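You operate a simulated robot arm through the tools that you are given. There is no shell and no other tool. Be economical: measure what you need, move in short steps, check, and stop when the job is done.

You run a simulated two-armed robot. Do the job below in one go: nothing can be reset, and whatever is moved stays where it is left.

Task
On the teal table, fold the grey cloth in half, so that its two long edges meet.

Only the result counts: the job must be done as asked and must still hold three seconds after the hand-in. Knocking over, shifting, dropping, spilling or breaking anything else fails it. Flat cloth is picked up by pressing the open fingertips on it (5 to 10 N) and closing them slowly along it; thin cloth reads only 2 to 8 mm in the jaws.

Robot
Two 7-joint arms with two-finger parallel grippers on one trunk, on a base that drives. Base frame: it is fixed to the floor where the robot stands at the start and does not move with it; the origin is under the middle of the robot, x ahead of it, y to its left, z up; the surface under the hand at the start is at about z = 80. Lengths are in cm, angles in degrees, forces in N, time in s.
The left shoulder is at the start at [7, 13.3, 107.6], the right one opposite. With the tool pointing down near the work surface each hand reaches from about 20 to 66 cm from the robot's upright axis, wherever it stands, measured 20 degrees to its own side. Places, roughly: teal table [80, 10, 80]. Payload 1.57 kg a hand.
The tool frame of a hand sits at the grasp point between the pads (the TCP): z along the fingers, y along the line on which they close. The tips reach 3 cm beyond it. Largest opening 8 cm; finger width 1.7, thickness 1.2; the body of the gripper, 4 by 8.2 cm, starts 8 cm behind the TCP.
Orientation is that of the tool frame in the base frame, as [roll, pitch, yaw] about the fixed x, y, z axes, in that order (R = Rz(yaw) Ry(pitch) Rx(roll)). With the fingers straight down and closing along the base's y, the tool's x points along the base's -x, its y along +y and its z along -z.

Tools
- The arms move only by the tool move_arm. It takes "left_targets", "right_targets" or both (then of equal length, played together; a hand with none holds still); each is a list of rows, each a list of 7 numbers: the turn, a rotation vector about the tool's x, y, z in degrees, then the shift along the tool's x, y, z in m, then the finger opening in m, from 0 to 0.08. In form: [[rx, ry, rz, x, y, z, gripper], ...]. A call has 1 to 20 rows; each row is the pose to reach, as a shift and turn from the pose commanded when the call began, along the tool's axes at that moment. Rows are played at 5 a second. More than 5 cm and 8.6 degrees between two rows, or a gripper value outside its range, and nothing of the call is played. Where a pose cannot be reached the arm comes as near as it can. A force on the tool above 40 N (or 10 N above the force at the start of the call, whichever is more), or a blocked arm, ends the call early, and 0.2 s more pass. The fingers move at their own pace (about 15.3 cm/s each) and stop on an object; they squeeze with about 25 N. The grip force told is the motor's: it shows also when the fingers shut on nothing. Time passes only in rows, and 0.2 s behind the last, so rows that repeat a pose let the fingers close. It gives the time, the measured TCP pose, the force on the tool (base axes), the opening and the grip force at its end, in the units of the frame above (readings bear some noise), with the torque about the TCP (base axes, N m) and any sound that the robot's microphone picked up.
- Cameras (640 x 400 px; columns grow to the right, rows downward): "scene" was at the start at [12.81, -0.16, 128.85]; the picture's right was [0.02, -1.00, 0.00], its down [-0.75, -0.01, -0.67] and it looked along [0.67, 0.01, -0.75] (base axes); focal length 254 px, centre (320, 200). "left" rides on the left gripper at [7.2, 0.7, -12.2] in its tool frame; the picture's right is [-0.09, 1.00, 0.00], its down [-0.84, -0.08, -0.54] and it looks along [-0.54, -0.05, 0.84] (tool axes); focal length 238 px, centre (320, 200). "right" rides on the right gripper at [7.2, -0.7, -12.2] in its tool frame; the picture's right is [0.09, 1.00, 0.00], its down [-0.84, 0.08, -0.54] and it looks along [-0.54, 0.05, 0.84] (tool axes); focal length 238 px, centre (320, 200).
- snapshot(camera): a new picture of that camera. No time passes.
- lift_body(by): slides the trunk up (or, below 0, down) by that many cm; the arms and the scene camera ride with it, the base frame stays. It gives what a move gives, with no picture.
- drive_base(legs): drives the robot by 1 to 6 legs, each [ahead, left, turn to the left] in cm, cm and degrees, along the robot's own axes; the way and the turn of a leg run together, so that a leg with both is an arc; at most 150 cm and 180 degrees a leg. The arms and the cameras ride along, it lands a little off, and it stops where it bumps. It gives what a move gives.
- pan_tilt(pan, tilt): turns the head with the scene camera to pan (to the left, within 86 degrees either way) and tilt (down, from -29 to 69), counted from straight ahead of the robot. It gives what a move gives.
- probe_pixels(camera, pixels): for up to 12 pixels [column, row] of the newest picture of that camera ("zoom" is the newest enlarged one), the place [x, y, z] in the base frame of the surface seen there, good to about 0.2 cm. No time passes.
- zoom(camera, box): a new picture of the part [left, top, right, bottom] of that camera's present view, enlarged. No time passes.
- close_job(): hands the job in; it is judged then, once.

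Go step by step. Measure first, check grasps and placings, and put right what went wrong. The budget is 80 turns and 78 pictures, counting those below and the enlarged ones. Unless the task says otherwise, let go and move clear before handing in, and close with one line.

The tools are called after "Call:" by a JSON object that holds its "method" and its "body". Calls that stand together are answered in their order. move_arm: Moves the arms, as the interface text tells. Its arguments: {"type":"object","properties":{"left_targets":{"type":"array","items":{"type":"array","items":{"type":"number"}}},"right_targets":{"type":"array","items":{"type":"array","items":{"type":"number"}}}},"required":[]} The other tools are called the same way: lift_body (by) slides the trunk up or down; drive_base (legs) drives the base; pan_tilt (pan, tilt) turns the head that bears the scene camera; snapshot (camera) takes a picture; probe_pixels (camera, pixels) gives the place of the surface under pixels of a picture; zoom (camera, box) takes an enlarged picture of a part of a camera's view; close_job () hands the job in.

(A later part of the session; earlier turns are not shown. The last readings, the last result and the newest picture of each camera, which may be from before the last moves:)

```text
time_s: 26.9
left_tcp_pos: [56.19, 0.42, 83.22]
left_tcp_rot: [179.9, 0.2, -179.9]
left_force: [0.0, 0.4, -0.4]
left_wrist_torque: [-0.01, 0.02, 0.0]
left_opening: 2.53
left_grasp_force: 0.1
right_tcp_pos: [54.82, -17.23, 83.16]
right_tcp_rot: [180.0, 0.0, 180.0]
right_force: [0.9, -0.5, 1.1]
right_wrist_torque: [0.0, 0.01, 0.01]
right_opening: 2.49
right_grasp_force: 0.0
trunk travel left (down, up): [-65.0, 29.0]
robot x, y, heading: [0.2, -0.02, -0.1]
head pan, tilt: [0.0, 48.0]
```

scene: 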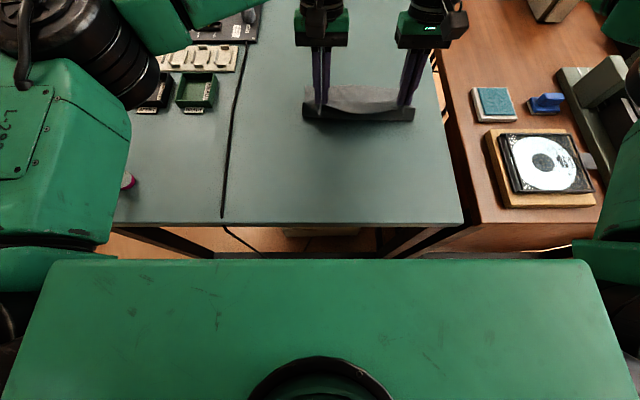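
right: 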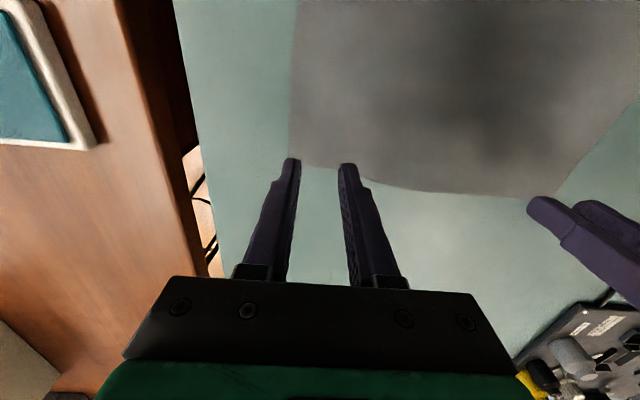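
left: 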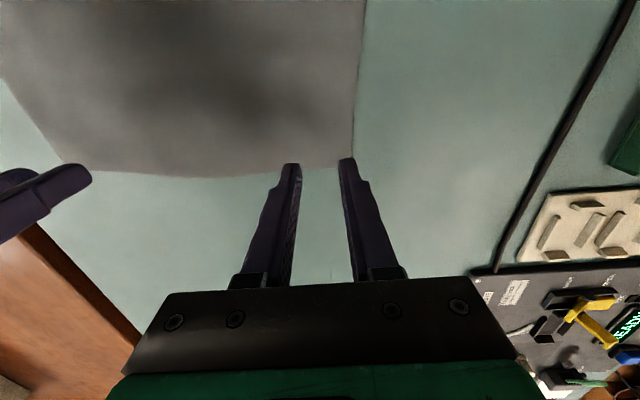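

Not yet in contact; lowering 1.5 mm and 1 mm more.

Call:
{"method": "move_arm", "body": {"left_targets": [[0, 0, 0, 0, 0, 0.001, 0.025], [0, 0, 0, 0, 0, 0.002, 0.025], [0, 0, 0, 0, 0, 0.002, 0.025]], "right_targets": [[0, 0, 0, 0, 0, 0.001, 0.025], [0, 0, 0, 0, 0, 0.0015, 0.025], [0, 0, 0, 0, 0, 0.0015, 0.025]]}}

```text
time_s: 27.7
left_tcp_pos: [56.03, 0.5, 83.18]
left_tcp_rot: [180.0, 0.3, -179.8]
left_force: [0.9, -0.3, 3.6]
left_wrist_torque: [0.0, -0.03, 0.01]
left_opening: 2.49
left_grasp_force: 0.0
right_tcp_pos: [54.74, -17.24, 83.25]
right_tcp_rot: [-180.0, 0.1, 180.0]
right_force: [2.4, -1.0, 8.3]
right_wrist_torque: [-0.13, -0.07, 0.0]
right_opening: 2.47
right_grasp_force: 0.0
trunk travel left (down, up): [-65.0, 29.0]
robot x, y, heading: [0.21, -0.11, -0.4]
head pan, tilt: [0.0, 48.0]
```

Contact: left 3.6 N, right 8.3 N. I add a little pressure and close slowly.

Call:
{"method": "move_arm", "body": {"left_targets": [[0, 0, 0, 0, 0, 0.0012, 0.025], [0, 0, 0, 0, 0, 0.0012, 0.023], [0, 0, 0, 0, 0, 0.0012, 0.021], [0, 0, 0, 0, 0, 0.0012, 0.019], [0, 0, 0, 0, 0, 0.0012, 0.017], [0, 0, 0, 0, 0, 0.0012, 0.015], [0, 0, 0, 0, 0, 0.0012, 0.013], [0, 0, 0, 0, 0, 0.0012, 0.011], [0, 0, 0, 0, 0, 0.0012, 0.009], [0, 0, 0, 0, 0, 0.0012, 0.007], [0, 0, 0, 0, 0, 0.0012, 0.005], [0, 0, 0, 0, 0, 0.0012, 0.003], [0, 0, 0, 0, 0, 0.0012, 0], [0, 0, 0, 0, 0, 0.0012, 0]], "right_targets": [[0, 0, 0, 0, 0, 0.0005, 0.025], [0, 0, 0, 0, 0, 0.0005, 0.023], [0, 0, 0, 0, 0, 0.0005, 0.021], [0, 0, 0, 0, 0, 0.0005, 0.019], [0, 0, 0, 0, 0, 0.0005, 0.017], [0, 0, 0, 0, 0, 0.0005, 0.015], [0, 0, 0, 0, 0, 0.0005, 0.013], [0, 0, 0, 0, 0, 0.0005, 0.011], [0, 0, 0, 0, 0, 0.0005, 0.009], [0, 0, 0, 0, 0, 0.0005, 0.007], [0, 0, 0, 0, 0, 0.0005, 0.005], [0, 0, 0, 0, 0, 0.0005, 0.003], [0, 0, 0, 0, 0, 0.0005, 0], [0, 0, 0, 0, 0, 0.0005, 0]]}}

Call:
{"method": "snapshot", "body": {"camera": "left"}}

Call:
{"method": "snapshot", "body": {"camera": "right"}}

```text
time_s: 30.7
left_tcp_pos: [55.95, 0.4, 83.18]
left_tcp_rot: [-179.9, 0.3, -179.9]
left_force: [0.6, 0.6, 9.2]
left_wrist_torque: [0.06, 0.01, -0.02]
left_opening: 0.01
left_grasp_force: 21.8
right_tcp_pos: [54.62, -17.26, 83.17]
right_tcp_rot: [180.0, 0.2, 180.0]
right_force: [0.4, -0.5, 10.8]
right_wrist_torque: [-0.1, 0.0, 0.0]
right_opening: 0.16
right_grasp_force: 23.5
trunk travel left (down, up): [-65.0, 29.0]
robot x, y, heading: [-0.21, 0.04, -0.0]
head pan, tilt: [0.0, 48.0]
```

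```text
44 pictures are left
```

left: 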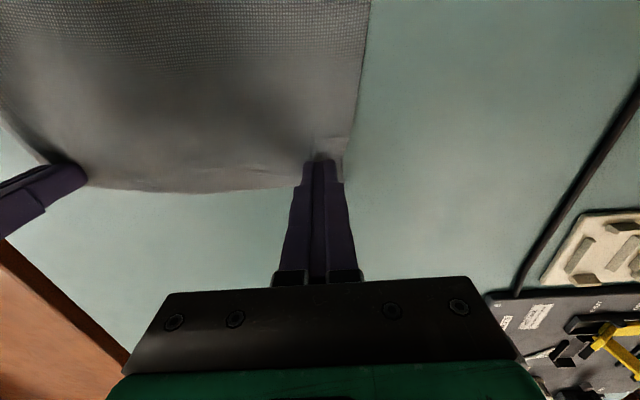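

```text
43 pictures are left
```

right: 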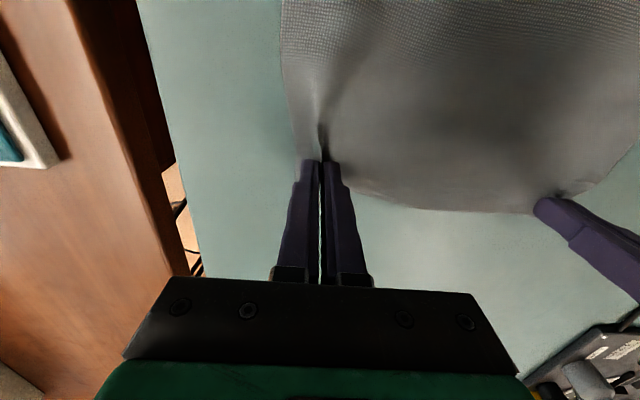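

The right holds (1.6 mm), the left slipped (0.01). I lift the left, reopen and press again a bit further inside.

Call:
{"method": "move_arm", "body": {"left_targets": [[0, 0, 0, 0, 0, -0.01, 0], [0, 0, 0, 0.004, -0.002, -0.01, 0.025], [0, 0, 0, 0.004, -0.002, -0.004, 0.025], [0, 0, 0, 0.004, -0.002, 0, 0.025], [0, 0, 0, 0.004, -0.002, 0.0008, 0.025], [0, 0, 0, 0.004, -0.002, 0.0008, 0.025]]}}

Call:
{"method": "snapshot", "body": {"camera": "left"}}

```text
time_s: 32.1
left_tcp_pos: [55.54, 0.26, 83.14]
left_tcp_rot: [-179.9, 0.5, -179.9]
left_force: [0.6, 0.9, 11.3]
left_wrist_torque: [0.16, 0.0, 0.02]
left_opening: 2.56
left_grasp_force: 0.2
right_tcp_pos: [54.68, -17.32, 83.15]
right_tcp_rot: [-180.0, 0.3, -179.9]
right_force: [1.8, -0.4, 11.0]
right_wrist_torque: [-0.04, -0.05, 0.02]
right_opening: 0.18
right_grasp_force: 23.1
trunk travel left (down, up): [-65.0, 29.0]
robot x, y, heading: [0.06, -0.19, -0.1]
head pan, tilt: [0.0, 48.0]
```

```text
42 pictures are left
```

left: 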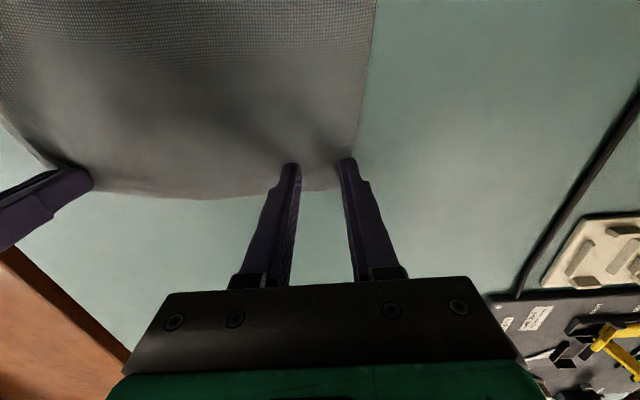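

The outer finger sits right on the cloth's side edge; I shift 0.5 cm inward, press and close.

Call:
{"method": "move_arm", "body": {"left_targets": [[0, 0, 0, 0, 0, -0.006, 0.025], [0, 0, 0, 0, -0.005, -0.006, 0.025], [0, 0, 0, 0, -0.005, -0.001, 0.025], [0, 0, 0, 0, -0.005, 0.0004, 0.025], [0, 0, 0, 0, -0.005, 0.0008, 0.025], [0, 0, 0, 0, -0.005, 0.0008, 0.022], [0, 0, 0, 0, -0.005, 0.0008, 0.019], [0, 0, 0, 0, -0.005, 0.0008, 0.016], [0, 0, 0, 0, -0.005, 0.0008, 0.013], [0, 0, 0, 0, -0.005, 0.0008, 0.01], [0, 0, 0, 0, -0.005, 0.0008, 0.007], [0, 0, 0, 0, -0.005, 0.0008, 0.004], [0, 0, 0, 0, -0.005, 0.0008, 0], [0, 0, 0, 0, -0.005, 0.0008, 0]]}}

Call:
{"method": "snapshot", "body": {"camera": "left"}}

```text
time_s: 35.1
left_tcp_pos: [55.24, -0.21, 83.08]
left_tcp_rot: [-179.9, 0.6, -180.0]
left_force: [1.0, -1.0, 31.1]
left_wrist_torque: [0.07, 0.06, -0.03]
left_opening: 0.17
left_grasp_force: 23.8
right_tcp_pos: [54.28, -17.3, 83.31]
right_tcp_rot: [180.0, 0.3, 180.0]
right_force: [-1.1, 3.9, 0.0]
right_wrist_torque: [0.11, -0.06, -0.04]
right_opening: 0.18
right_grasp_force: 23.3
trunk travel left (down, up): [-65.0, 29.0]
robot x, y, heading: [0.1, 0.1, 0.1]
head pan, tilt: [0.0, 48.0]
```

```text
41 pictures are left
```

left: 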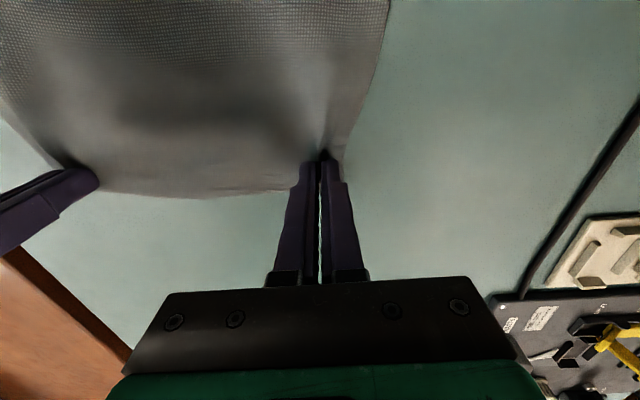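

Both grips hold (1.7 and 1.8 mm). I raise the far edge along an arc to the apex, tilting the fingers outward 20°.

Call:
{"method": "move_arm", "body": {"left_targets": [[0, 0, 0, 0.003, 0, -0.015, 0], [0, -4, 0, 0.012, 0.001, -0.032, 0], [0, -8, 0, 0.028, 0.002, -0.048, 0], [0, -12, 0, 0.046, 0.003, -0.061, 0], [0, -16, 0, 0.065, 0.004, -0.069, 0], [0, -20, 0, 0.084, 0.005, -0.072, 0], [0, -20, 0, 0.084, 0.005, -0.072, 0]], "right_targets": [[0, 0, 0, 0.003, 0, -0.015, 0], [0, -4, 0, 0.013, 0.001, -0.032, 0], [0, -8, 0, 0.03, 0.002, -0.048, 0], [0, -12, 0, 0.049, 0.003, -0.06, 0], [0, -16, 0, 0.069, 0.004, -0.067, 0], [0, -20, 0, 0.088, 0.005, -0.07, 0], [0, -20, 0, 0.088, 0.005, -0.07, 0]]}}

Call:
{"method": "snapshot", "body": {"camera": "left"}}

Call:
{"method": "snapshot", "body": {"camera": "scene"}}

```text
time_s: 36.7
left_tcp_pos: [47.42, 0.23, 89.87]
left_tcp_rot: [179.9, 20.3, -179.8]
left_force: [-0.7, -2.2, -0.4]
left_wrist_torque: [-0.05, -0.01, -0.02]
left_opening: 0.15
left_grasp_force: 23.8
right_tcp_pos: [46.02, -16.76, 89.99]
right_tcp_rot: [-179.9, 20.0, 180.0]
right_force: [1.3, 2.5, -0.9]
right_wrist_torque: [0.1, -0.01, 0.07]
right_opening: 0.17
right_grasp_force: 23.5
trunk travel left (down, up): [-65.0, 29.0]
robot x, y, heading: [0.31, 0.26, 0.0]
head pan, tilt: [0.0, 48.0]
```

```text
40 pictures are left
```

left: 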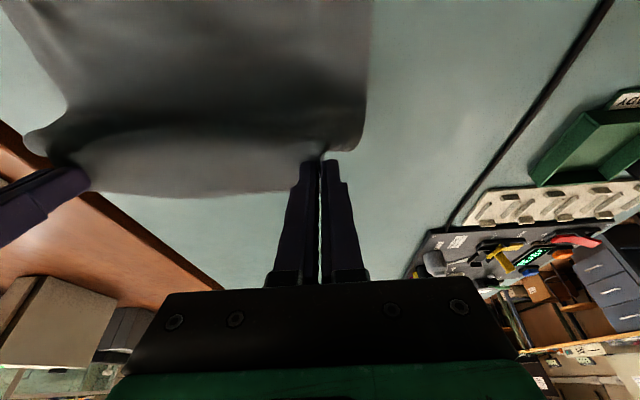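

```text
39 pictures are left
```

scene: 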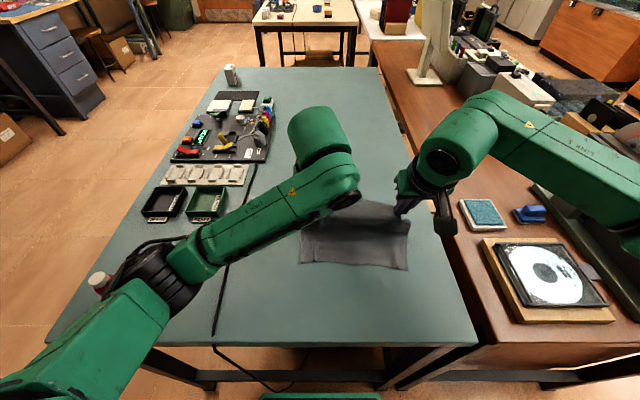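

The far half stands up well. I continue toward the near edge with the tilt going to about 42°.

Call:
{"method": "move_arm", "body": {"left_targets": [[0, -5, 0, 0.0106, 0.001, -0.006, 0], [0, -10, 0, 0.0228, 0.002, -0.0104, 0], [0, -15, 0, 0.0371, 0.003, -0.0092, 0], [0, -19, 0, 0.0511, 0.003, -0.0058, 0], [0, -22, 0, 0.063, 0.003, 0.0005, 0], [0, -22, 0, 0.063, 0.003, 0.0005, 0]], "right_targets": [[0, -5, 0, 0.0106, 0.001, -0.006, 0], [0, -10, 0, 0.0228, 0.002, -0.0104, 0], [0, -15, 0, 0.0371, 0.003, -0.0092, 0], [0, -19, 0, 0.0511, 0.003, -0.0058, 0], [0, -22, 0, 0.063, 0.003, 0.0005, 0], [0, -22, 0, 0.063, 0.003, 0.0005, 0]]}}

Call:
{"method": "zoom", "body": {"camera": "scene", "box": [240, 130, 480, 290]}}

Call:
{"method": "snapshot", "body": {"camera": "right"}}

```text
time_s: 38.1
left_tcp_pos: [41.37, 0.54, 87.64]
left_tcp_rot: [-180.0, 42.2, -179.9]
left_force: [-0.4, -2.3, 0.0]
left_wrist_torque: [-0.03, 0.0, -0.08]
left_opening: 0.17
left_grasp_force: 23.8
right_tcp_pos: [40.11, -16.47, 87.61]
right_tcp_rot: [-180.0, 42.0, 180.0]
right_force: [-0.3, 2.0, -0.4]
right_wrist_torque: [0.05, 0.03, 0.05]
right_opening: 0.15
right_grasp_force: 23.4
trunk travel left (down, up): [-65.0, 29.0]
robot x, y, heading: [-0.26, -0.07, -0.1]
head pan, tilt: [0.0, 48.0]
```

```text
2.50 times, centred on (360, 210) of scene
```

zoom: 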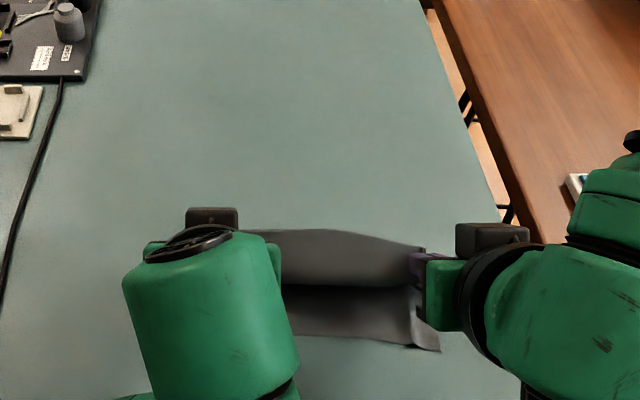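

```text
37 pictures are left
```

right: 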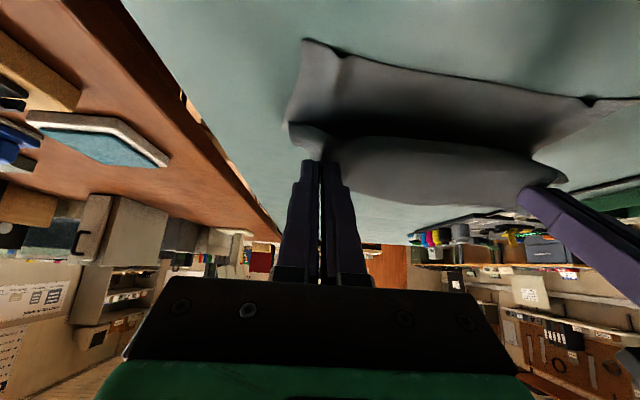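

The fold is coming over; the grip tips are at x≈43, z≈85. I continue -x and down so the top layer lands taut near the near edge.

Call:
{"method": "move_arm", "body": {"left_targets": [[0, -1, 0, 0.0165, 0.001, -0.0041, 0], [0, -2, 0, 0.0342, 0.002, -0.0039, 0], [0, -3, 0, 0.0459, 0.002, 0.0017, 0], [0, -3, 0, 0.0541, 0.002, 0.0078, 0], [0, -3, 0, 0.0541, 0.002, 0.0078, 0]], "right_targets": [[0, -1, 0, 0.0165, 0.001, -0.0041, 0], [0, -2, 0, 0.0342, 0.002, -0.0039, 0], [0, -3, 0, 0.0459, 0.002, 0.0017, 0], [0, -3, 0, 0.0541, 0.002, 0.0078, 0], [0, -3, 0, 0.0541, 0.002, 0.0078, 0]]}}

Call:
{"method": "zoom", "body": {"camera": "scene", "box": [240, 130, 480, 290]}}

Call:
{"method": "snapshot", "body": {"camera": "right"}}

Call:
{"method": "snapshot", "body": {"camera": "left"}}

```text
time_s: 39.3
left_tcp_pos: [37.94, 0.61, 83.55]
left_tcp_rot: [-180.0, 45.1, -179.8]
left_force: [0.9, -10.5, 2.7]
left_wrist_torque: [-0.26, -0.06, -0.28]
left_opening: 0.15
left_grasp_force: 23.2
right_tcp_pos: [39.37, -16.49, 87.28]
right_tcp_rot: [179.9, 42.4, -180.0]
right_force: [-0.5, 9.9, -3.5]
right_wrist_torque: [0.23, 0.06, 0.23]
right_opening: 0.16
right_grasp_force: 23.6
right hand out of reach, approached as far as the arm can: row 1, 2, 3, 4, 5
trunk travel left (down, up): [-65.0, 29.0]
robot x, y, heading: [0.11, 0.1, 0.3]
head pan, tilt: [0.0, 48.0]
```

```text
2.50 times, centred on (360, 210) of scene
```

zoom: 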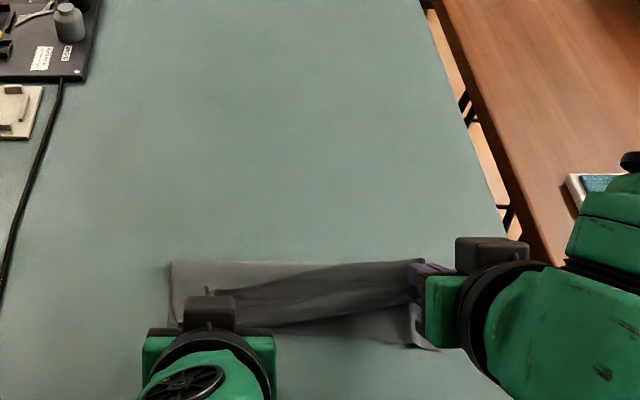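

```text
35 pictures are left
```

right: 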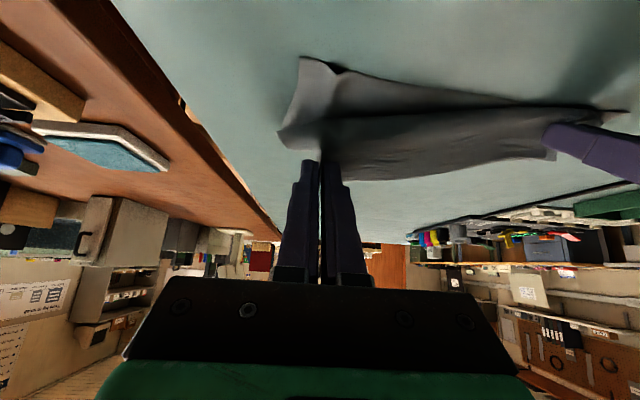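

```text
34 pictures are left
```

left: 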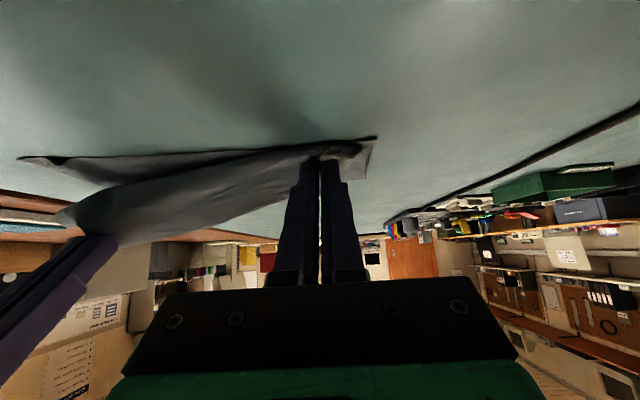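

The left landed, but the right hit a joint limit at 42° tilt and stayed high. I reduce the right's tilt to 20° and lower it too.

Call:
{"method": "move_arm", "body": {"right_targets": [[0, 5, 0, 0, 0, 0, 0], [0, 10, 0, 0.005, 0.001, 0, 0], [0, 15, 0, 0.015, 0.002, 0.004, 0], [0, 20, 0, 0.025, 0.002, 0.009, 0], [0, 22, 0, 0.034, 0.002, 0.0136, 0], [0, 22, 0, 0.034, 0.002, 0.0136, 0]]}}

Call:
{"method": "zoom", "body": {"camera": "scene", "box": [240, 130, 480, 290]}}

Call:
{"method": "snapshot", "body": {"camera": "right"}}

Call:
{"method": "snapshot", "body": {"camera": "left"}}

```text
time_s: 40.7
left_tcp_pos: [38.02, 0.74, 83.48]
left_tcp_rot: [-180.0, 45.2, -179.9]
left_force: [-0.6, -3.5, -0.4]
left_wrist_torque: [-0.05, 0.01, -0.07]
left_opening: 0.18
left_grasp_force: 24.0
right_tcp_pos: [37.96, -16.34, 84.1]
right_tcp_rot: [179.9, 22.9, -180.0]
right_force: [0.9, 3.7, -0.7]
right_wrist_torque: [0.11, 0.0, 0.05]
right_opening: 0.2
right_grasp_force: 23.5
trunk travel left (down, up): [-65.0, 29.0]
robot x, y, heading: [-0.23, 0.1, 0.4]
head pan, tilt: [0.0, 48.0]
```

```text
2.50 times, centred on (360, 210) of scene
```

zoom: 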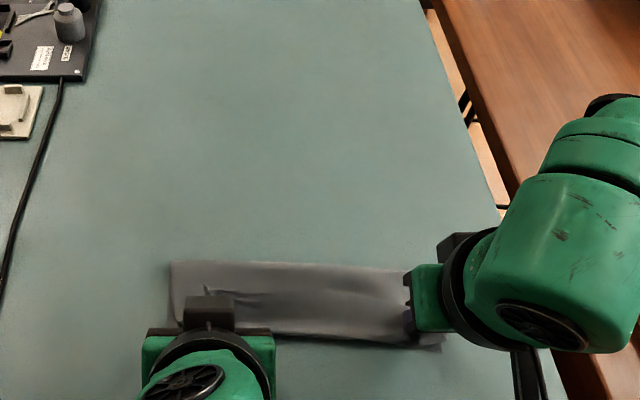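

```text
32 pictures are left
```

right: 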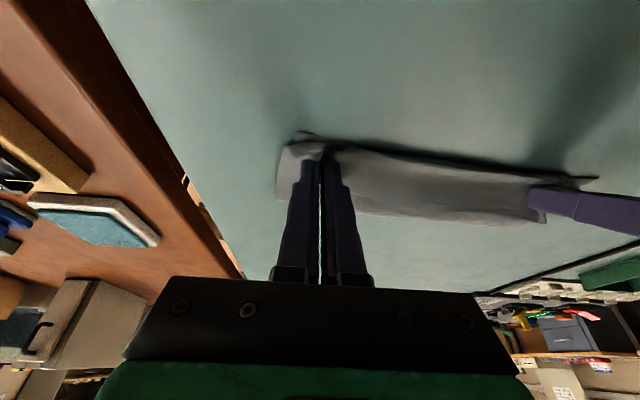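

```text
31 pictures are left
```

left: 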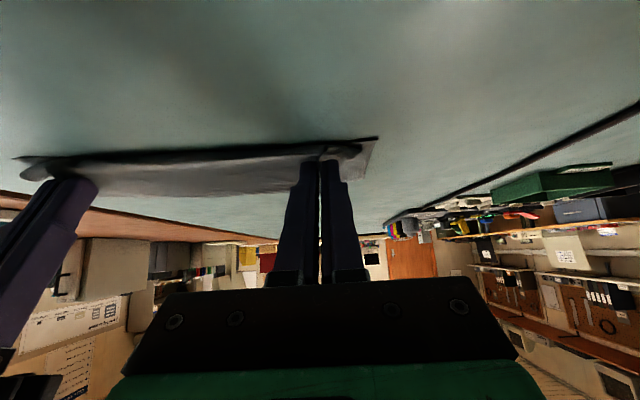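

Now a narrow folded strip lies there. I measure fold line and near edge in the enlarged view.

Call:
{"method": "zoom", "body": {"camera": "scene", "box": [290, 215, 420, 275]}}

Call:
{"method": "probe_pixels", "body": {"camera": "scene", "pixels": [[306, 236], [350, 236], [390, 238], [350, 240], [350, 245], [350, 250], [350, 255], [350, 260], [350, 262], [375, 265], [390, 266], [405, 267]]}}

```text
4.92 times, centred on (355, 245) of scene
```

zoom: 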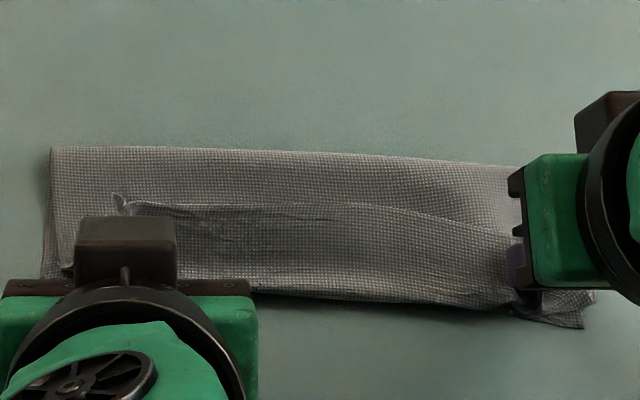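

```text
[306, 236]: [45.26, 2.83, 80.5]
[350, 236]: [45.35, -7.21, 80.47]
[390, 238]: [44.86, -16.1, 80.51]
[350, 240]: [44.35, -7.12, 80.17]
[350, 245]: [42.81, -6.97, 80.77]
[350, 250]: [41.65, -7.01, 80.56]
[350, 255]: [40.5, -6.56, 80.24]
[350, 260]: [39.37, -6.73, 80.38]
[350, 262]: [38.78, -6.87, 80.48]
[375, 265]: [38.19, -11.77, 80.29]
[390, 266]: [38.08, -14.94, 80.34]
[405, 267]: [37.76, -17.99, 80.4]
```

The fold line is at x≈45.3 (should be ≈47.7) and the edge strip is turned back (edge at x≈43). I'll release, flip the strip out flat, then regrasp its edge from above in the right sense and set it exactly.

Call:
{"method": "move_arm", "body": {"left_targets": [[0, 0, 0, 0, 0, 0, 0.008], [0, 0, 0, 0, 0, 0, 0.016], [0, 0, 0, 0, 0, 0, 0.025], [0, 0, 0, 0, 0, -0.01, 0.025], [0, 0, 0, 0, 0, -0.03, 0.025], [0, 0, 0, 0, 0, -0.06, 0.025], [0, 5, 0, -0.02, 0, -0.09, 0.025]], "right_targets": [[0, 0, 0, 0, 0, 0, 0.008], [0, 0, 0, 0, 0, 0, 0.016], [0, 0, 0, 0, 0, 0, 0.025], [0, 0, 0, 0, 0, -0.01, 0.025], [0, 0, 0, 0, 0, -0.03, 0.025], [0, 0, 0, 0, 0, -0.06, 0.025], [0, 5, 0, 0, -0.02, -0.09, 0.025]]}}

Call:
{"method": "zoom", "body": {"camera": "scene", "box": [240, 180, 480, 340]}}

```text
time_s: 42.4
left_tcp_pos: [35.89, 7.3, 89.26]
left_tcp_rot: [175.5, 38.7, -170.4]
left_force: [0.7, 0.3, 0.0]
left_wrist_torque: [0.0, 0.03, 0.01]
left_opening: 2.5
left_grasp_force: 0.0
right_tcp_pos: [34.34, -18.38, 92.15]
right_tcp_rot: [-179.9, 18.1, 180.0]
right_force: [0.5, -0.8, 0.4]
right_wrist_torque: [0.01, -0.03, 0.03]
right_opening: 2.51
right_grasp_force: 0.0
trunk travel left (down, up): [-65.0, 29.0]
robot x, y, heading: [-0.09, 0.14, 0.2]
head pan, tilt: [0.0, 48.0]
stopped in row 7 (left hand): the arm was blocked; the commanded pose is now the measured one
```

```text
2.50 times, centred on (360, 260) of scene
```

zoom: 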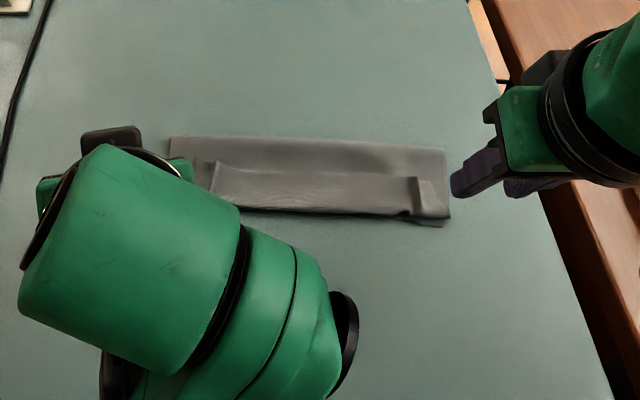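

The left arm was blocked on withdrawing, so I bring it upright and away; the right too.

Call:
{"method": "move_arm", "body": {"left_targets": [[0, 6, 0, -0.01, 0.005, -0.003, 0.025], [0, 12, 0, -0.02, 0.01, -0.005, 0.025], [0, 18, 0, -0.03, 0.015, -0.007, 0.025], [0, 24, 0, -0.04, 0.02, -0.009, 0.025], [0, 30, 0, -0.05, 0.025, -0.012, 0.025], [0, 36, 0, -0.062, 0.03, -0.014, 0.025], [0, 38, 0, -0.062, 0.03, -0.014, 0.025]], "right_targets": [[0, 3, 0, 0, 0, 0, 0.025], [0, 6, 0, 0, 0, 0, 0.025], [0, 9, 0, 0, 0, 0, 0.025], [0, 12, 0, 0, 0, 0, 0.025], [0, 15, 0, 0, 0, 0, 0.025], [0, 18, 0, 0, -0.01, 0, 0.025], [0, 18, 0, 0, -0.01, 0, 0.025]]}}

Call:
{"method": "zoom", "body": {"camera": "scene", "box": [290, 215, 420, 275]}}

Call:
{"method": "snapshot", "body": {"camera": "left"}}

```text
time_s: 42.9
left_tcp_pos: [36.0, 12.16, 86.9]
left_tcp_rot: [160.3, 32.2, -179.2]
left_force: [0.9, 0.3, -1.3]
left_wrist_torque: [0.0, 0.01, -0.02]
left_opening: 2.51
left_grasp_force: 0.1
left hand out of reach, approached as far as the arm can: row 2
right_tcp_pos: [34.42, -18.2, 92.16]
right_tcp_rot: [-179.9, 14.6, 180.0]
right_force: [0.4, 0.8, 0.1]
right_wrist_torque: [0.01, 0.05, 0.03]
right_opening: 2.47
right_grasp_force: 0.1
trunk travel left (down, up): [-65.0, 29.0]
robot x, y, heading: [0.27, -0.22, -0.3]
head pan, tilt: [0.0, 48.0]
stopped in row 2 (left hand): the arm was blocked; the commanded pose is now the measured one
```

```text
4.92 times, centred on (355, 245) of scene
```

zoom: 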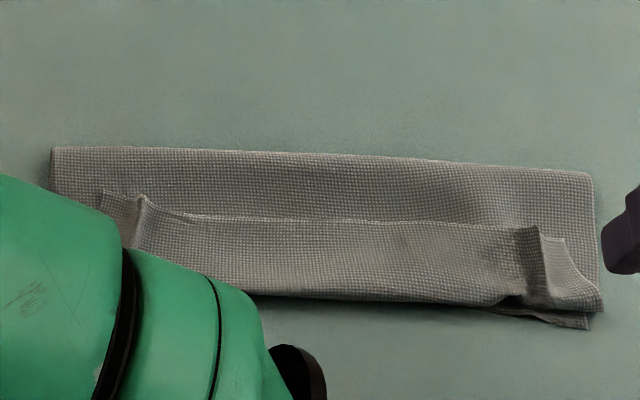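

```text
27 pictures are left
```

left: 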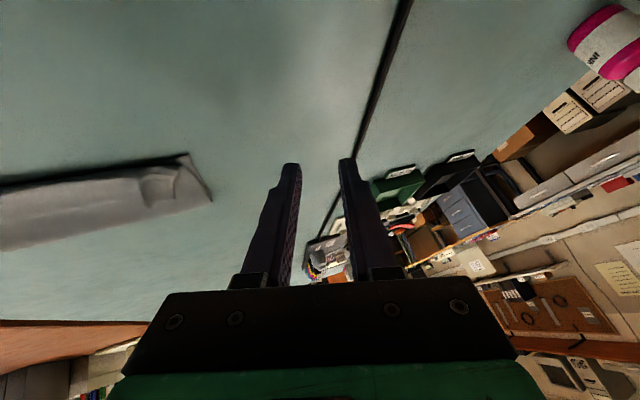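

The left wrist is in a cramped pose. I move it ahead and up, without turning, to free it.

Call:
{"method": "move_arm", "body": {"left_targets": [[0, 0, 0, -0.018, 0, 0, 0.025], [0, 0, 0, -0.036, 0, -0.001, 0.025], [0, 0, 0, -0.054, 0.001, -0.001, 0.025], [0, 0, 0, -0.072, 0.001, -0.002, 0.025]]}}

```text
time_s: 43.7
left_tcp_pos: [40.56, 15.78, 88.57]
left_tcp_rot: [149.8, 31.0, 176.3]
left_force: [0.0, -0.7, 0.9]
left_wrist_torque: [0.01, 0.01, 0.0]
left_opening: 2.49
left_grasp_force: 0.1
right_tcp_pos: [34.52, -18.32, 92.19]
right_tcp_rot: [-180.0, 14.5, -180.0]
right_force: [0.5, 0.5, 0.4]
right_wrist_torque: [-0.01, 0.0, -0.02]
right_opening: 2.5
right_grasp_force: 0.0
trunk travel left (down, up): [-65.0, 29.0]
robot x, y, heading: [0.22, -0.01, -0.2]
head pan, tilt: [0.0, 48.0]
stopped in row 4 (left hand): the arm was blocked; the commanded pose is now the measured one
```

It still reports blocked; I look at the whole arm.

Call:
{"method": "snapshot", "body": {"camera": "scene"}}

```text
26 pictures are left
```

scene: 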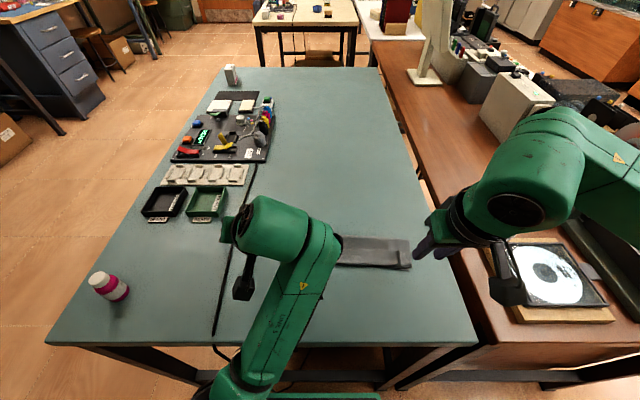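

The left elbow has dropped low near the table edge. I raise the left hand up and outward while turning it upright.

Call:
{"method": "move_arm", "body": {"left_targets": [[0, 0, 0, -0.011, 0.009, -0.005, 0.025], [0, 0, 0, -0.022, 0.018, -0.01, 0.025], [4.73, 5.2, 0.78, -0.033, 0.028, -0.016, 0.025], [9.46, 10.4, 1.56, -0.044, 0.037, -0.021, 0.025], [14.2, 15.6, 2.35, -0.055, 0.046, -0.026, 0.025], [18.9, 20.8, 3.1, -0.065, 0.055, -0.031, 0.025], [23.7, 26, 3.9, -0.065, 0.055, -0.031, 0.025], [28.4, 31.2, 4.7, -0.065, 0.055, -0.031, 0.025]]}}

Call:
{"method": "snapshot", "body": {"camera": "scene"}}

```text
time_s: 44.5
left_tcp_pos: [41.77, 22.67, 91.31]
left_tcp_rot: [141.1, 25.2, 175.1]
left_force: [-1.0, -0.2, 0.1]
left_wrist_torque: [-0.02, -0.01, -0.03]
left_opening: 2.49
left_grasp_force: 0.1
left hand out of reach, approached as far as the arm can: row 3, 4
right_tcp_pos: [34.58, -18.3, 92.29]
right_tcp_rot: [180.0, 14.5, -180.0]
right_force: [-0.6, -0.6, -0.3]
right_wrist_torque: [0.01, 0.01, -0.01]
right_opening: 2.48
right_grasp_force: 0.1
trunk travel left (down, up): [-65.0, 29.0]
robot x, y, heading: [-0.14, 0.03, 0.4]
head pan, tilt: [0.0, 48.0]
stopped in row 4 (left hand): the arm was blocked; the commanded pose is now the measured one
```

```text
25 pictures are left
```

scene: 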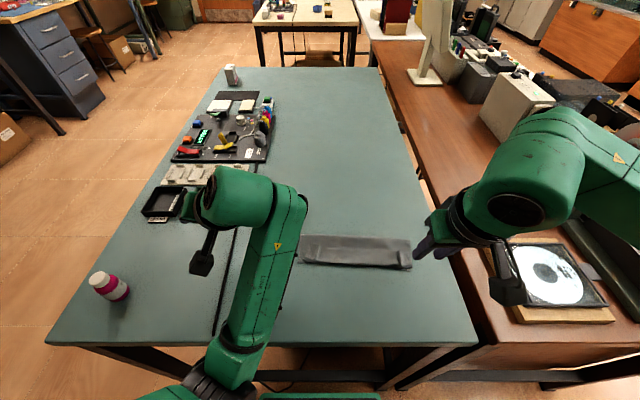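

Moving but still twisted. I raise it straight up with no turn.

Call:
{"method": "move_arm", "body": {"left_targets": [[0, 0, 0, -0.016, 0.01, -0.011, 0.025], [0, 0, 0, -0.032, 0.02, -0.022, 0.025], [0, 0, 0, -0.048, 0.03, -0.033, 0.025], [0, 0, 0, -0.064, 0.04, -0.044, 0.025], [0, 0, 0, -0.079, 0.049, -0.055, 0.025]]}}

```text
time_s: 45.9
left_tcp_pos: [45.5, 25.54, 101.33]
left_tcp_rot: [136.0, 25.0, 176.3]
left_force: [-0.1, 0.4, -0.1]
left_wrist_torque: [-0.01, -0.03, 0.02]
left_opening: 2.5
left_grasp_force: 0.0
right_tcp_pos: [34.36, -18.28, 92.26]
right_tcp_rot: [-180.0, 14.7, -179.9]
right_force: [-0.3, 0.3, -0.7]
right_wrist_torque: [0.0, -0.01, 0.01]
right_opening: 2.5
right_grasp_force: 0.2
trunk travel left (down, up): [-65.0, 29.0]
robot x, y, heading: [0.11, 0.12, -0.1]
head pan, tilt: [0.0, 48.0]
stopped in row 5 (left hand): the arm was blocked; the commanded pose is now the measured one
```

Clear now at z=101. I turn the left hand upright in place.

Call:
{"method": "move_arm", "body": {"left_targets": [[6.1, 3.6, 0.9, 0, 0, 0, 0.025], [12.1, 7.2, 1.8, 0, 0, 0, 0.025], [18.2, 10.8, 2.7, 0, 0, 0, 0.025], [24.3, 14.3, 3.5, 0, 0, 0, 0.025], [30.4, 17.9, 4.4, 0, 0, 0, 0.025], [36.4, 21.5, 5.3, 0, 0, 0, 0.025], [42.5, 25.1, 6.2, 0, 0, 0, 0.025]]}}

Call:
{"method": "snapshot", "body": {"camera": "scene"}}

```text
time_s: 47.5
left_tcp_pos: [51.69, 29.49, 102.15]
left_tcp_rot: [179.2, 0.4, 179.8]
left_force: [0.1, 0.3, -0.2]
left_wrist_torque: [0.01, 0.03, 0.02]
left_opening: 2.49
left_grasp_force: 0.1
left hand out of reach, approached as far as the arm can: row 1, 2, 3, 4, 5, 6, 7
right_tcp_pos: [34.55, -18.25, 92.21]
right_tcp_rot: [180.0, 14.4, 179.9]
right_force: [0.1, 0.8, -0.7]
right_wrist_torque: [0.0, -0.02, 0.01]
right_opening: 2.48
right_grasp_force: 0.1
trunk travel left (down, up): [-65.0, 29.0]
robot x, y, heading: [-0.05, 0.25, -0.2]
head pan, tilt: [0.0, 48.0]
```

```text
24 pictures are left
```

scene: 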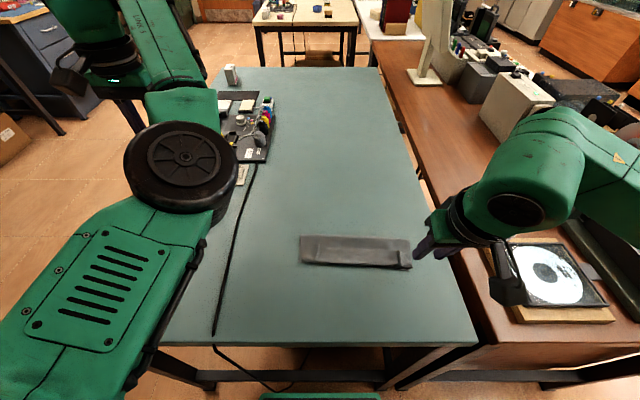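

The left arm is upright and normal again. I straighten the right too and look closely at the cloth.

Call:
{"method": "move_arm", "body": {"right_targets": [[0, 5, 0, 0, 0, -0.01, 0.025], [0, 10, 0, 0, -0.01, -0.02, 0.025], [0, 14.5, 0, 0, -0.02, -0.02, 0.025]]}}

Call:
{"method": "zoom", "body": {"camera": "scene", "box": [290, 215, 420, 285]}}

Call:
{"method": "probe_pixels", "body": {"camera": "scene", "pixels": [[302, 238], [355, 238], [408, 242], [318, 243], [355, 246], [398, 249], [304, 261], [340, 264], [375, 267], [398, 268], [408, 267], [409, 269]]}}

```text
time_s: 48.3
left_tcp_pos: [51.79, 29.35, 102.07]
left_tcp_rot: [179.2, 0.5, 179.7]
left_force: [-0.1, 1.2, -0.4]
left_wrist_torque: [-0.01, -0.02, -0.01]
left_opening: 2.51
left_grasp_force: 0.0
right_tcp_pos: [34.18, -20.47, 94.03]
right_tcp_rot: [-180.0, 0.0, 180.0]
right_force: [0.7, 0.7, 0.5]
right_wrist_torque: [-0.01, -0.01, -0.02]
right_opening: 2.49
right_grasp_force: 0.1
trunk travel left (down, up): [-65.0, 29.0]
robot x, y, heading: [0.14, 0.09, 0.3]
head pan, tilt: [0.0, 48.0]
```

```text
4.92 times, centred on (355, 250) of scene
```

zoom: 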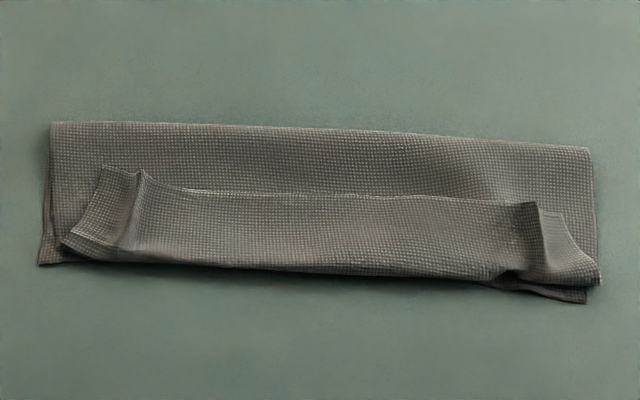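

```text
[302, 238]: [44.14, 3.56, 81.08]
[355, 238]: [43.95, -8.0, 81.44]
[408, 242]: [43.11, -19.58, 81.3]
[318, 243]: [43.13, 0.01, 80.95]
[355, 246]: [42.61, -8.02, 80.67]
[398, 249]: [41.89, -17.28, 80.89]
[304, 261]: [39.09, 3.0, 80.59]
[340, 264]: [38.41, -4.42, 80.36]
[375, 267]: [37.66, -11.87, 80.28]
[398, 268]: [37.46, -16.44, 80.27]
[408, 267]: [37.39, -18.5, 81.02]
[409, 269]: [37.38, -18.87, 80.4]
```

The flap is a clean 4 cm strip turned back. I'll pinch its free edge between fingers closing along x, so the edge stands upright in the jaws. First I measure the flap edge and the other lines.

Call:
{"method": "probe_pixels", "body": {"camera": "zoom", "pixels": [[190, 187], [190, 196], [240, 200], [350, 200], [430, 202], [480, 205], [60, 124], [320, 128], [585, 150], [42, 262], [250, 268], [585, 300]]}}

```text
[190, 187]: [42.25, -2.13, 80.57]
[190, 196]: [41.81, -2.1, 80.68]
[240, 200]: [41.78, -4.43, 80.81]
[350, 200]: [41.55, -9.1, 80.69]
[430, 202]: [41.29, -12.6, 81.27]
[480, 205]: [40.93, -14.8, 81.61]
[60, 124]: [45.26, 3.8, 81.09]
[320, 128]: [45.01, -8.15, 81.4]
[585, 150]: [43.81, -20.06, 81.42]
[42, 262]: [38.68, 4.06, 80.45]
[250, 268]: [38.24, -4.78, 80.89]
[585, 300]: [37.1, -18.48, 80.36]
```

The flap edge lies at x≈42.2 (left) to 41.0 (right, lifted ~1 cm). I bring both hands over it, yawed 90° so the fingers close along x.

Call:
{"method": "move_arm", "body": {"left_targets": [[0, 0, 8.2, 0.0094, -0.028, 0.009, 0.026], [0, 0, 16.4, 0.0187, -0.056, 0.018, 0.026], [0, 0, 24.6, 0.028, -0.084, 0.027, 0.026], [0, 0, 32.8, 0.0375, -0.112, 0.036, 0.026], [0, 0, 41, 0.047, -0.14, 0.045, 0.026], [0, 0, 49.2, 0.056, -0.169, 0.055, 0.026], [0, 0, 57.4, 0.0655, -0.197, 0.064, 0.026], [0, 0, 65.6, 0.075, -0.225, 0.073, 0.026], [0, 0, 73.8, 0.084, -0.253, 0.082, 0.026], [0, 0, 82, 0.094, -0.281, 0.091, 0.026], [0, 0, 90, 0.103, -0.309, 0.1, 0.026], [0, 0, 90, 0.103, -0.309, 0.1, 0.026]], "right_targets": [[0, 0, -8.2, -0.006, 0.0045, 0.002, 0.026], [0, 0, -16.4, -0.012, 0.009, 0.004, 0.026], [0, 0, -24.6, -0.0175, 0.0135, 0.006, 0.026], [0, 0, -32.8, -0.023, 0.018, 0.008, 0.026], [0, 0, -41, -0.029, 0.0225, 0.01, 0.026], [0, 0, -49.2, -0.035, 0.027, 0.012, 0.026], [0, 0, -57.4, -0.041, 0.0315, 0.014, 0.026], [0, 0, -65.6, -0.0465, 0.036, 0.016, 0.026], [0, 0, -73.8, -0.052, 0.0405, 0.018, 0.026], [0, 0, -82, -0.058, 0.045, 0.02, 0.026], [0, 0, -90, -0.064, 0.05, 0.02, 0.026], [0, 0, -90, -0.064, 0.05, 0.02, 0.026]]}}

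Call:
{"method": "snapshot", "body": {"camera": "scene"}}

```text
time_s: 50.9
left_tcp_pos: [56.35, 1.52, 92.32]
left_tcp_rot: [-179.8, 0.3, 89.6]
left_force: [0.0, -0.9, 0.4]
left_wrist_torque: [-0.01, 0.01, 0.01]
left_opening: 2.56
left_grasp_force: 0.1
left hand out of reach, approached as far as the arm can: row 1, 2, 3, 4, 5, 6, 7, 8, 9, 10, 11, 12
right_tcp_pos: [25.81, -2.9, 92.0]
right_tcp_rot: [-179.2, 0.1, -94.9]
right_force: [0.5, 0.2, 0.4]
right_wrist_torque: [0.01, 0.04, 0.04]
right_opening: 2.6
right_grasp_force: 0.1
right hand out of reach, approached as far as the arm can: row 6, 7, 8, 9, 10, 11, 12
trunk travel left (down, up): [-65.0, 29.0]
robot x, y, heading: [0.2, -0.09, 0.1]
head pan, tilt: [0.0, 48.0]
```

```text
22 pictures are left
```

scene: 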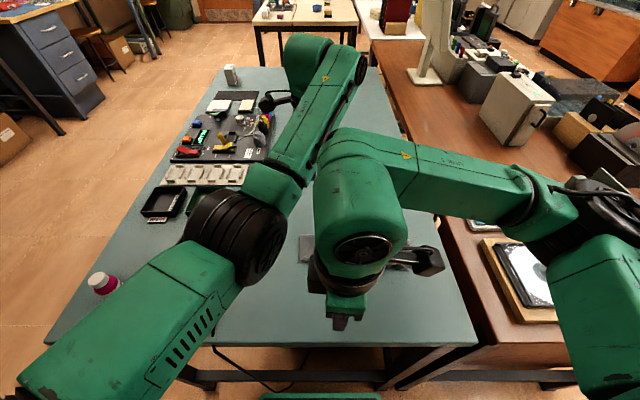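

A 90° yaw drives the arms to their limits, and the right ended at (25.8, -2.9). I send the right back to its side with its normal yaw, then try whether the left can reach the flap with this yaw.

Call:
{"method": "move_arm", "body": {"right_targets": [[0, 0, 7.9, 0.02, -0.014, -0.003, 0.026], [0, 0, 15.8, 0.04, -0.028, -0.006, 0.026], [0, 0, 23.7, 0.06, -0.043, -0.01, 0.026], [0, 0, 31.7, 0.08, -0.057, -0.013, 0.026], [0, 0, 39.6, 0.1, -0.071, -0.015, 0.026], [0, 0, 47.5, 0.12, -0.085, -0.018, 0.026], [0, 0, 55.4, 0.14, -0.1, -0.02, 0.026], [0, 0, 63.3, 0.16, -0.114, -0.023, 0.026], [0, 0, 71.2, 0.18, -0.128, -0.025, 0.026], [0, 0, 79.2, 0.2, -0.142, -0.028, 0.026], [0, 0, 87, 0.22, -0.157, -0.03, 0.026], [0, 0, 95, 0.236, -0.171, -0.03, 0.026]]}}

Call:
{"method": "move_arm", "body": {"left_targets": [[0, 0, 0, -0.007, -0.025, 0, 0.026], [0, 0, 0, -0.014, -0.05, 0, 0.026], [0, 0, 0, -0.021, -0.075, 0, 0.026], [0, 0, 0, -0.028, -0.1, 0, 0.026], [0, 0, 0, -0.035, -0.125, 0, 0.026], [0, 0, 0, -0.04, -0.149, 0, 0.026], [0, 0, 0, -0.04, -0.149, 0, 0.026]]}}

Call:
{"method": "snapshot", "body": {"camera": "scene"}}

```text
time_s: 53.5
left_tcp_pos: [56.06, 1.63, 92.54]
left_tcp_rot: [-179.9, 0.1, 89.6]
left_force: [0.1, -1.2, 0.6]
left_wrist_torque: [-0.01, 0.01, -0.01]
left_opening: 2.61
left_grasp_force: 0.0
right_tcp_pos: [40.72, -28.22, 95.19]
right_tcp_rot: [179.8, 0.9, 169.9]
right_force: [0.1, 0.7, 0.0]
right_wrist_torque: [0.01, -0.02, -0.02]
right_opening: 2.61
right_grasp_force: 0.1
trunk travel left (down, up): [-65.0, 29.0]
robot x, y, heading: [0.07, -0.1, -0.1]
head pan, tilt: [0.0, 48.0]
```

```text
time_s: 55.1
left_tcp_pos: [55.93, 1.18, 92.37]
left_tcp_rot: [-179.9, 0.3, 89.7]
left_force: [0.3, -0.1, -1.0]
left_wrist_torque: [-0.04, 0.03, 0.01]
left_opening: 2.6
left_grasp_force: 0.1
left hand out of reach, approached as far as the arm can: row 1, 2, 3, 4, 5, 6, 7
right_tcp_pos: [40.69, -28.18, 95.21]
right_tcp_rot: [179.8, 0.9, 169.9]
right_force: [0.4, -0.4, -0.9]
right_wrist_torque: [0.02, -0.05, 0.03]
right_opening: 2.59
right_grasp_force: 0.0
trunk travel left (down, up): [-65.0, 29.0]
robot x, y, heading: [-0.32, -0.15, 0.1]
head pan, tilt: [0.0, 48.0]
```

```text
21 pictures are left
```

scene: 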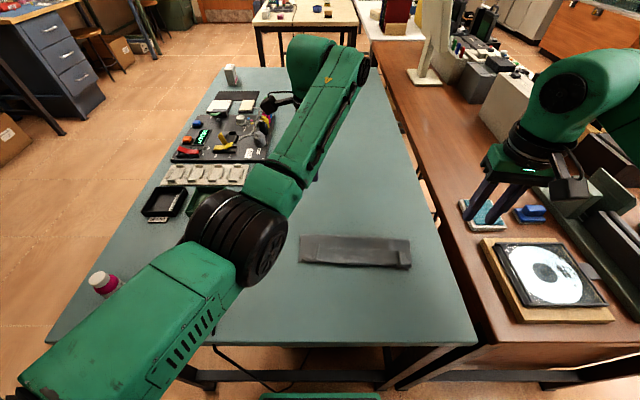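

That yaw is unreachable for the left, but about 40° worked for the right. I go to ±40° yaw for both, hovering over the flap edge at y≈-1.5 and -15.

Call:
{"method": "move_arm", "body": {"left_targets": [[0, 0, -8, 0, 0, 0, 0.032], [0, 0, -16, 0, -0.01, 0, 0.032], [0, 0, -24, -0.005, -0.03, 0, 0.032], [0, 0, -32, -0.01, -0.055, 0.01, 0.032], [0, 0, -40, -0.015, -0.08, 0.015, 0.032], [0, 0, -48, -0.02, -0.105, 0.02, 0.032], [0, 0, -50, -0.027, -0.125, 0.03, 0.032], [0, 0, -50, -0.027, -0.142, 0.044, 0.032], [0, 0, -50, -0.027, -0.142, 0.044, 0.032]], "right_targets": [[0, 0, -7, 0.003, 0.015, 0, 0.032], [0, 0, -14, 0.006, 0.03, 0, 0.032], [0, 0, -21, 0.009, 0.045, 0, 0.032], [0, 0, -28, 0.012, 0.06, 0.01, 0.032], [0, 0, -35, 0.015, 0.08, 0.02, 0.032], [0, 0, -42, 0.018, 0.1, 0.04, 0.032], [0, 0, -49, 0.02, 0.12, 0.06, 0.032], [0, 0, -50, 0.021, 0.13, 0.07, 0.032], [0, 0, -50, 0.021, 0.13, 0.07, 0.032]]}}

Call:
{"method": "snapshot", "body": {"camera": "scene"}}

Call:
{"method": "snapshot", "body": {"camera": "right"}}

```text
time_s: 57.1
left_tcp_pos: [41.53, -1.48, 87.99]
left_tcp_rot: [-179.8, -0.1, 139.7]
left_force: [-0.7, 0.1, -0.4]
left_wrist_torque: [0.04, 0.0, 0.0]
left_opening: 3.2
left_grasp_force: 0.0
left hand out of reach, approached as far as the arm can: row 2, 3, 4
right_tcp_pos: [41.06, -14.92, 88.19]
right_tcp_rot: [-179.5, 0.7, -139.9]
right_force: [0.5, 0.0, 0.6]
right_wrist_torque: [0.03, 0.01, -0.02]
right_opening: 3.23
right_grasp_force: 0.1
trunk travel left (down, up): [-65.0, 29.0]
robot x, y, heading: [-0.19, 0.18, -0.3]
head pan, tilt: [0.0, 48.0]
```

```text
20 pictures are left
```

scene: 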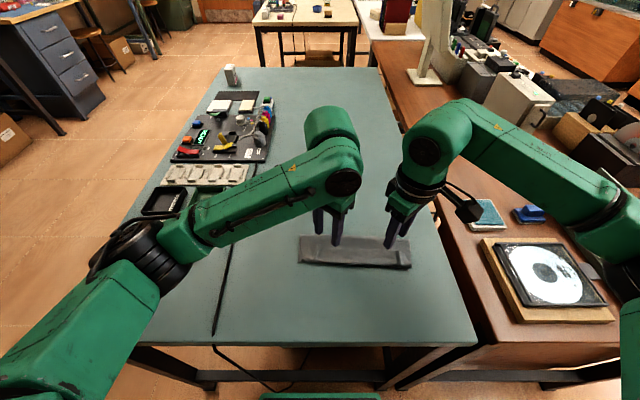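

```text
19 pictures are left
```

right: 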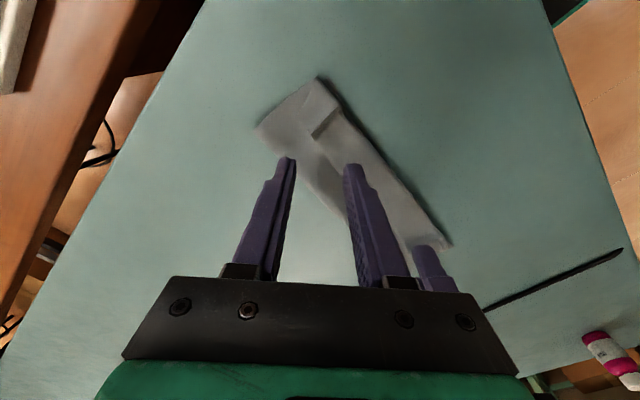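

Both are in place at 40° yaw. I nudge the left 0.5 cm ahead and lower both to light contact.

Call:
{"method": "move_arm", "body": {"left_targets": [[0, 0, 0, -0.0038, 0.0032, 0.015, 0.032], [0, 0, 0, -0.0038, 0.0032, 0.03, 0.032], [0, 0, 0, -0.0038, 0.0032, 0.04, 0.032], [0, 0, 0, -0.0038, 0.0032, 0.0445, 0.032], [0, 0, 0, -0.0038, 0.0032, 0.0445, 0.032]], "right_targets": [[0, 0, 0, 0, 0, 0.015, 0.032], [0, 0, 0, 0, 0, 0.03, 0.032], [0, 0, 0, 0, 0, 0.04, 0.032], [0, 0, 0, 0, 0, 0.0465, 0.032], [0, 0, 0, 0, 0, 0.0465, 0.032]]}}

Call:
{"method": "snapshot", "body": {"camera": "left"}}

Call:
{"method": "snapshot", "body": {"camera": "right"}}

```text
time_s: 58.3
left_tcp_pos: [42.21, -1.48, 83.62]
left_tcp_rot: [-179.8, 0.1, 139.7]
left_force: [0.2, -0.2, 0.7]
left_wrist_torque: [0.0, 0.0, 0.01]
left_opening: 3.22
left_grasp_force: 0.0
right_tcp_pos: [41.06, -14.88, 83.59]
right_tcp_rot: [-179.4, 0.8, -140.0]
right_force: [-0.6, -0.9, -0.1]
right_wrist_torque: [0.01, -0.02, -0.01]
right_opening: 3.17
right_grasp_force: 0.0
trunk travel left (down, up): [-65.0, 29.0]
robot x, y, heading: [-0.18, 0.03, -0.1]
head pan, tilt: [0.0, 48.0]
```

```text
18 pictures are left
```

left: 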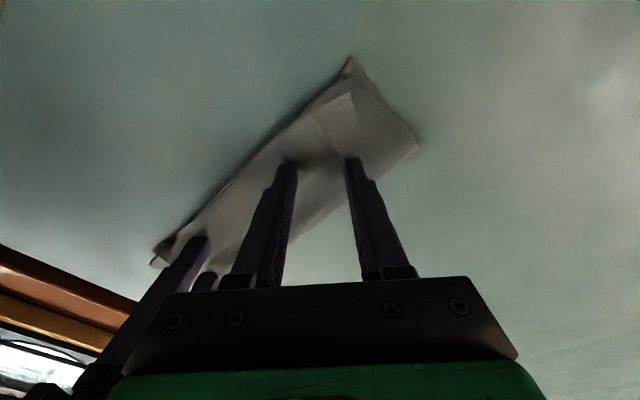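

```text
17 pictures are left
```

right: 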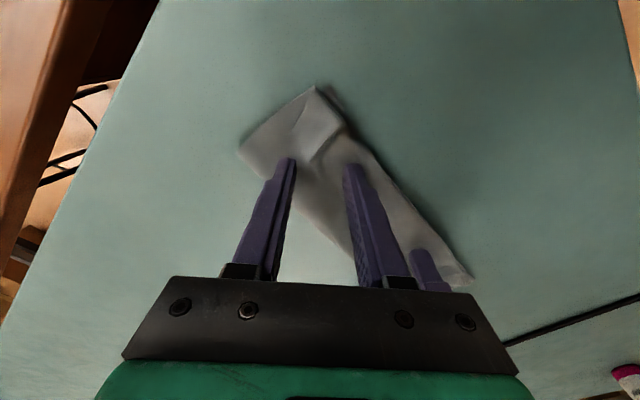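

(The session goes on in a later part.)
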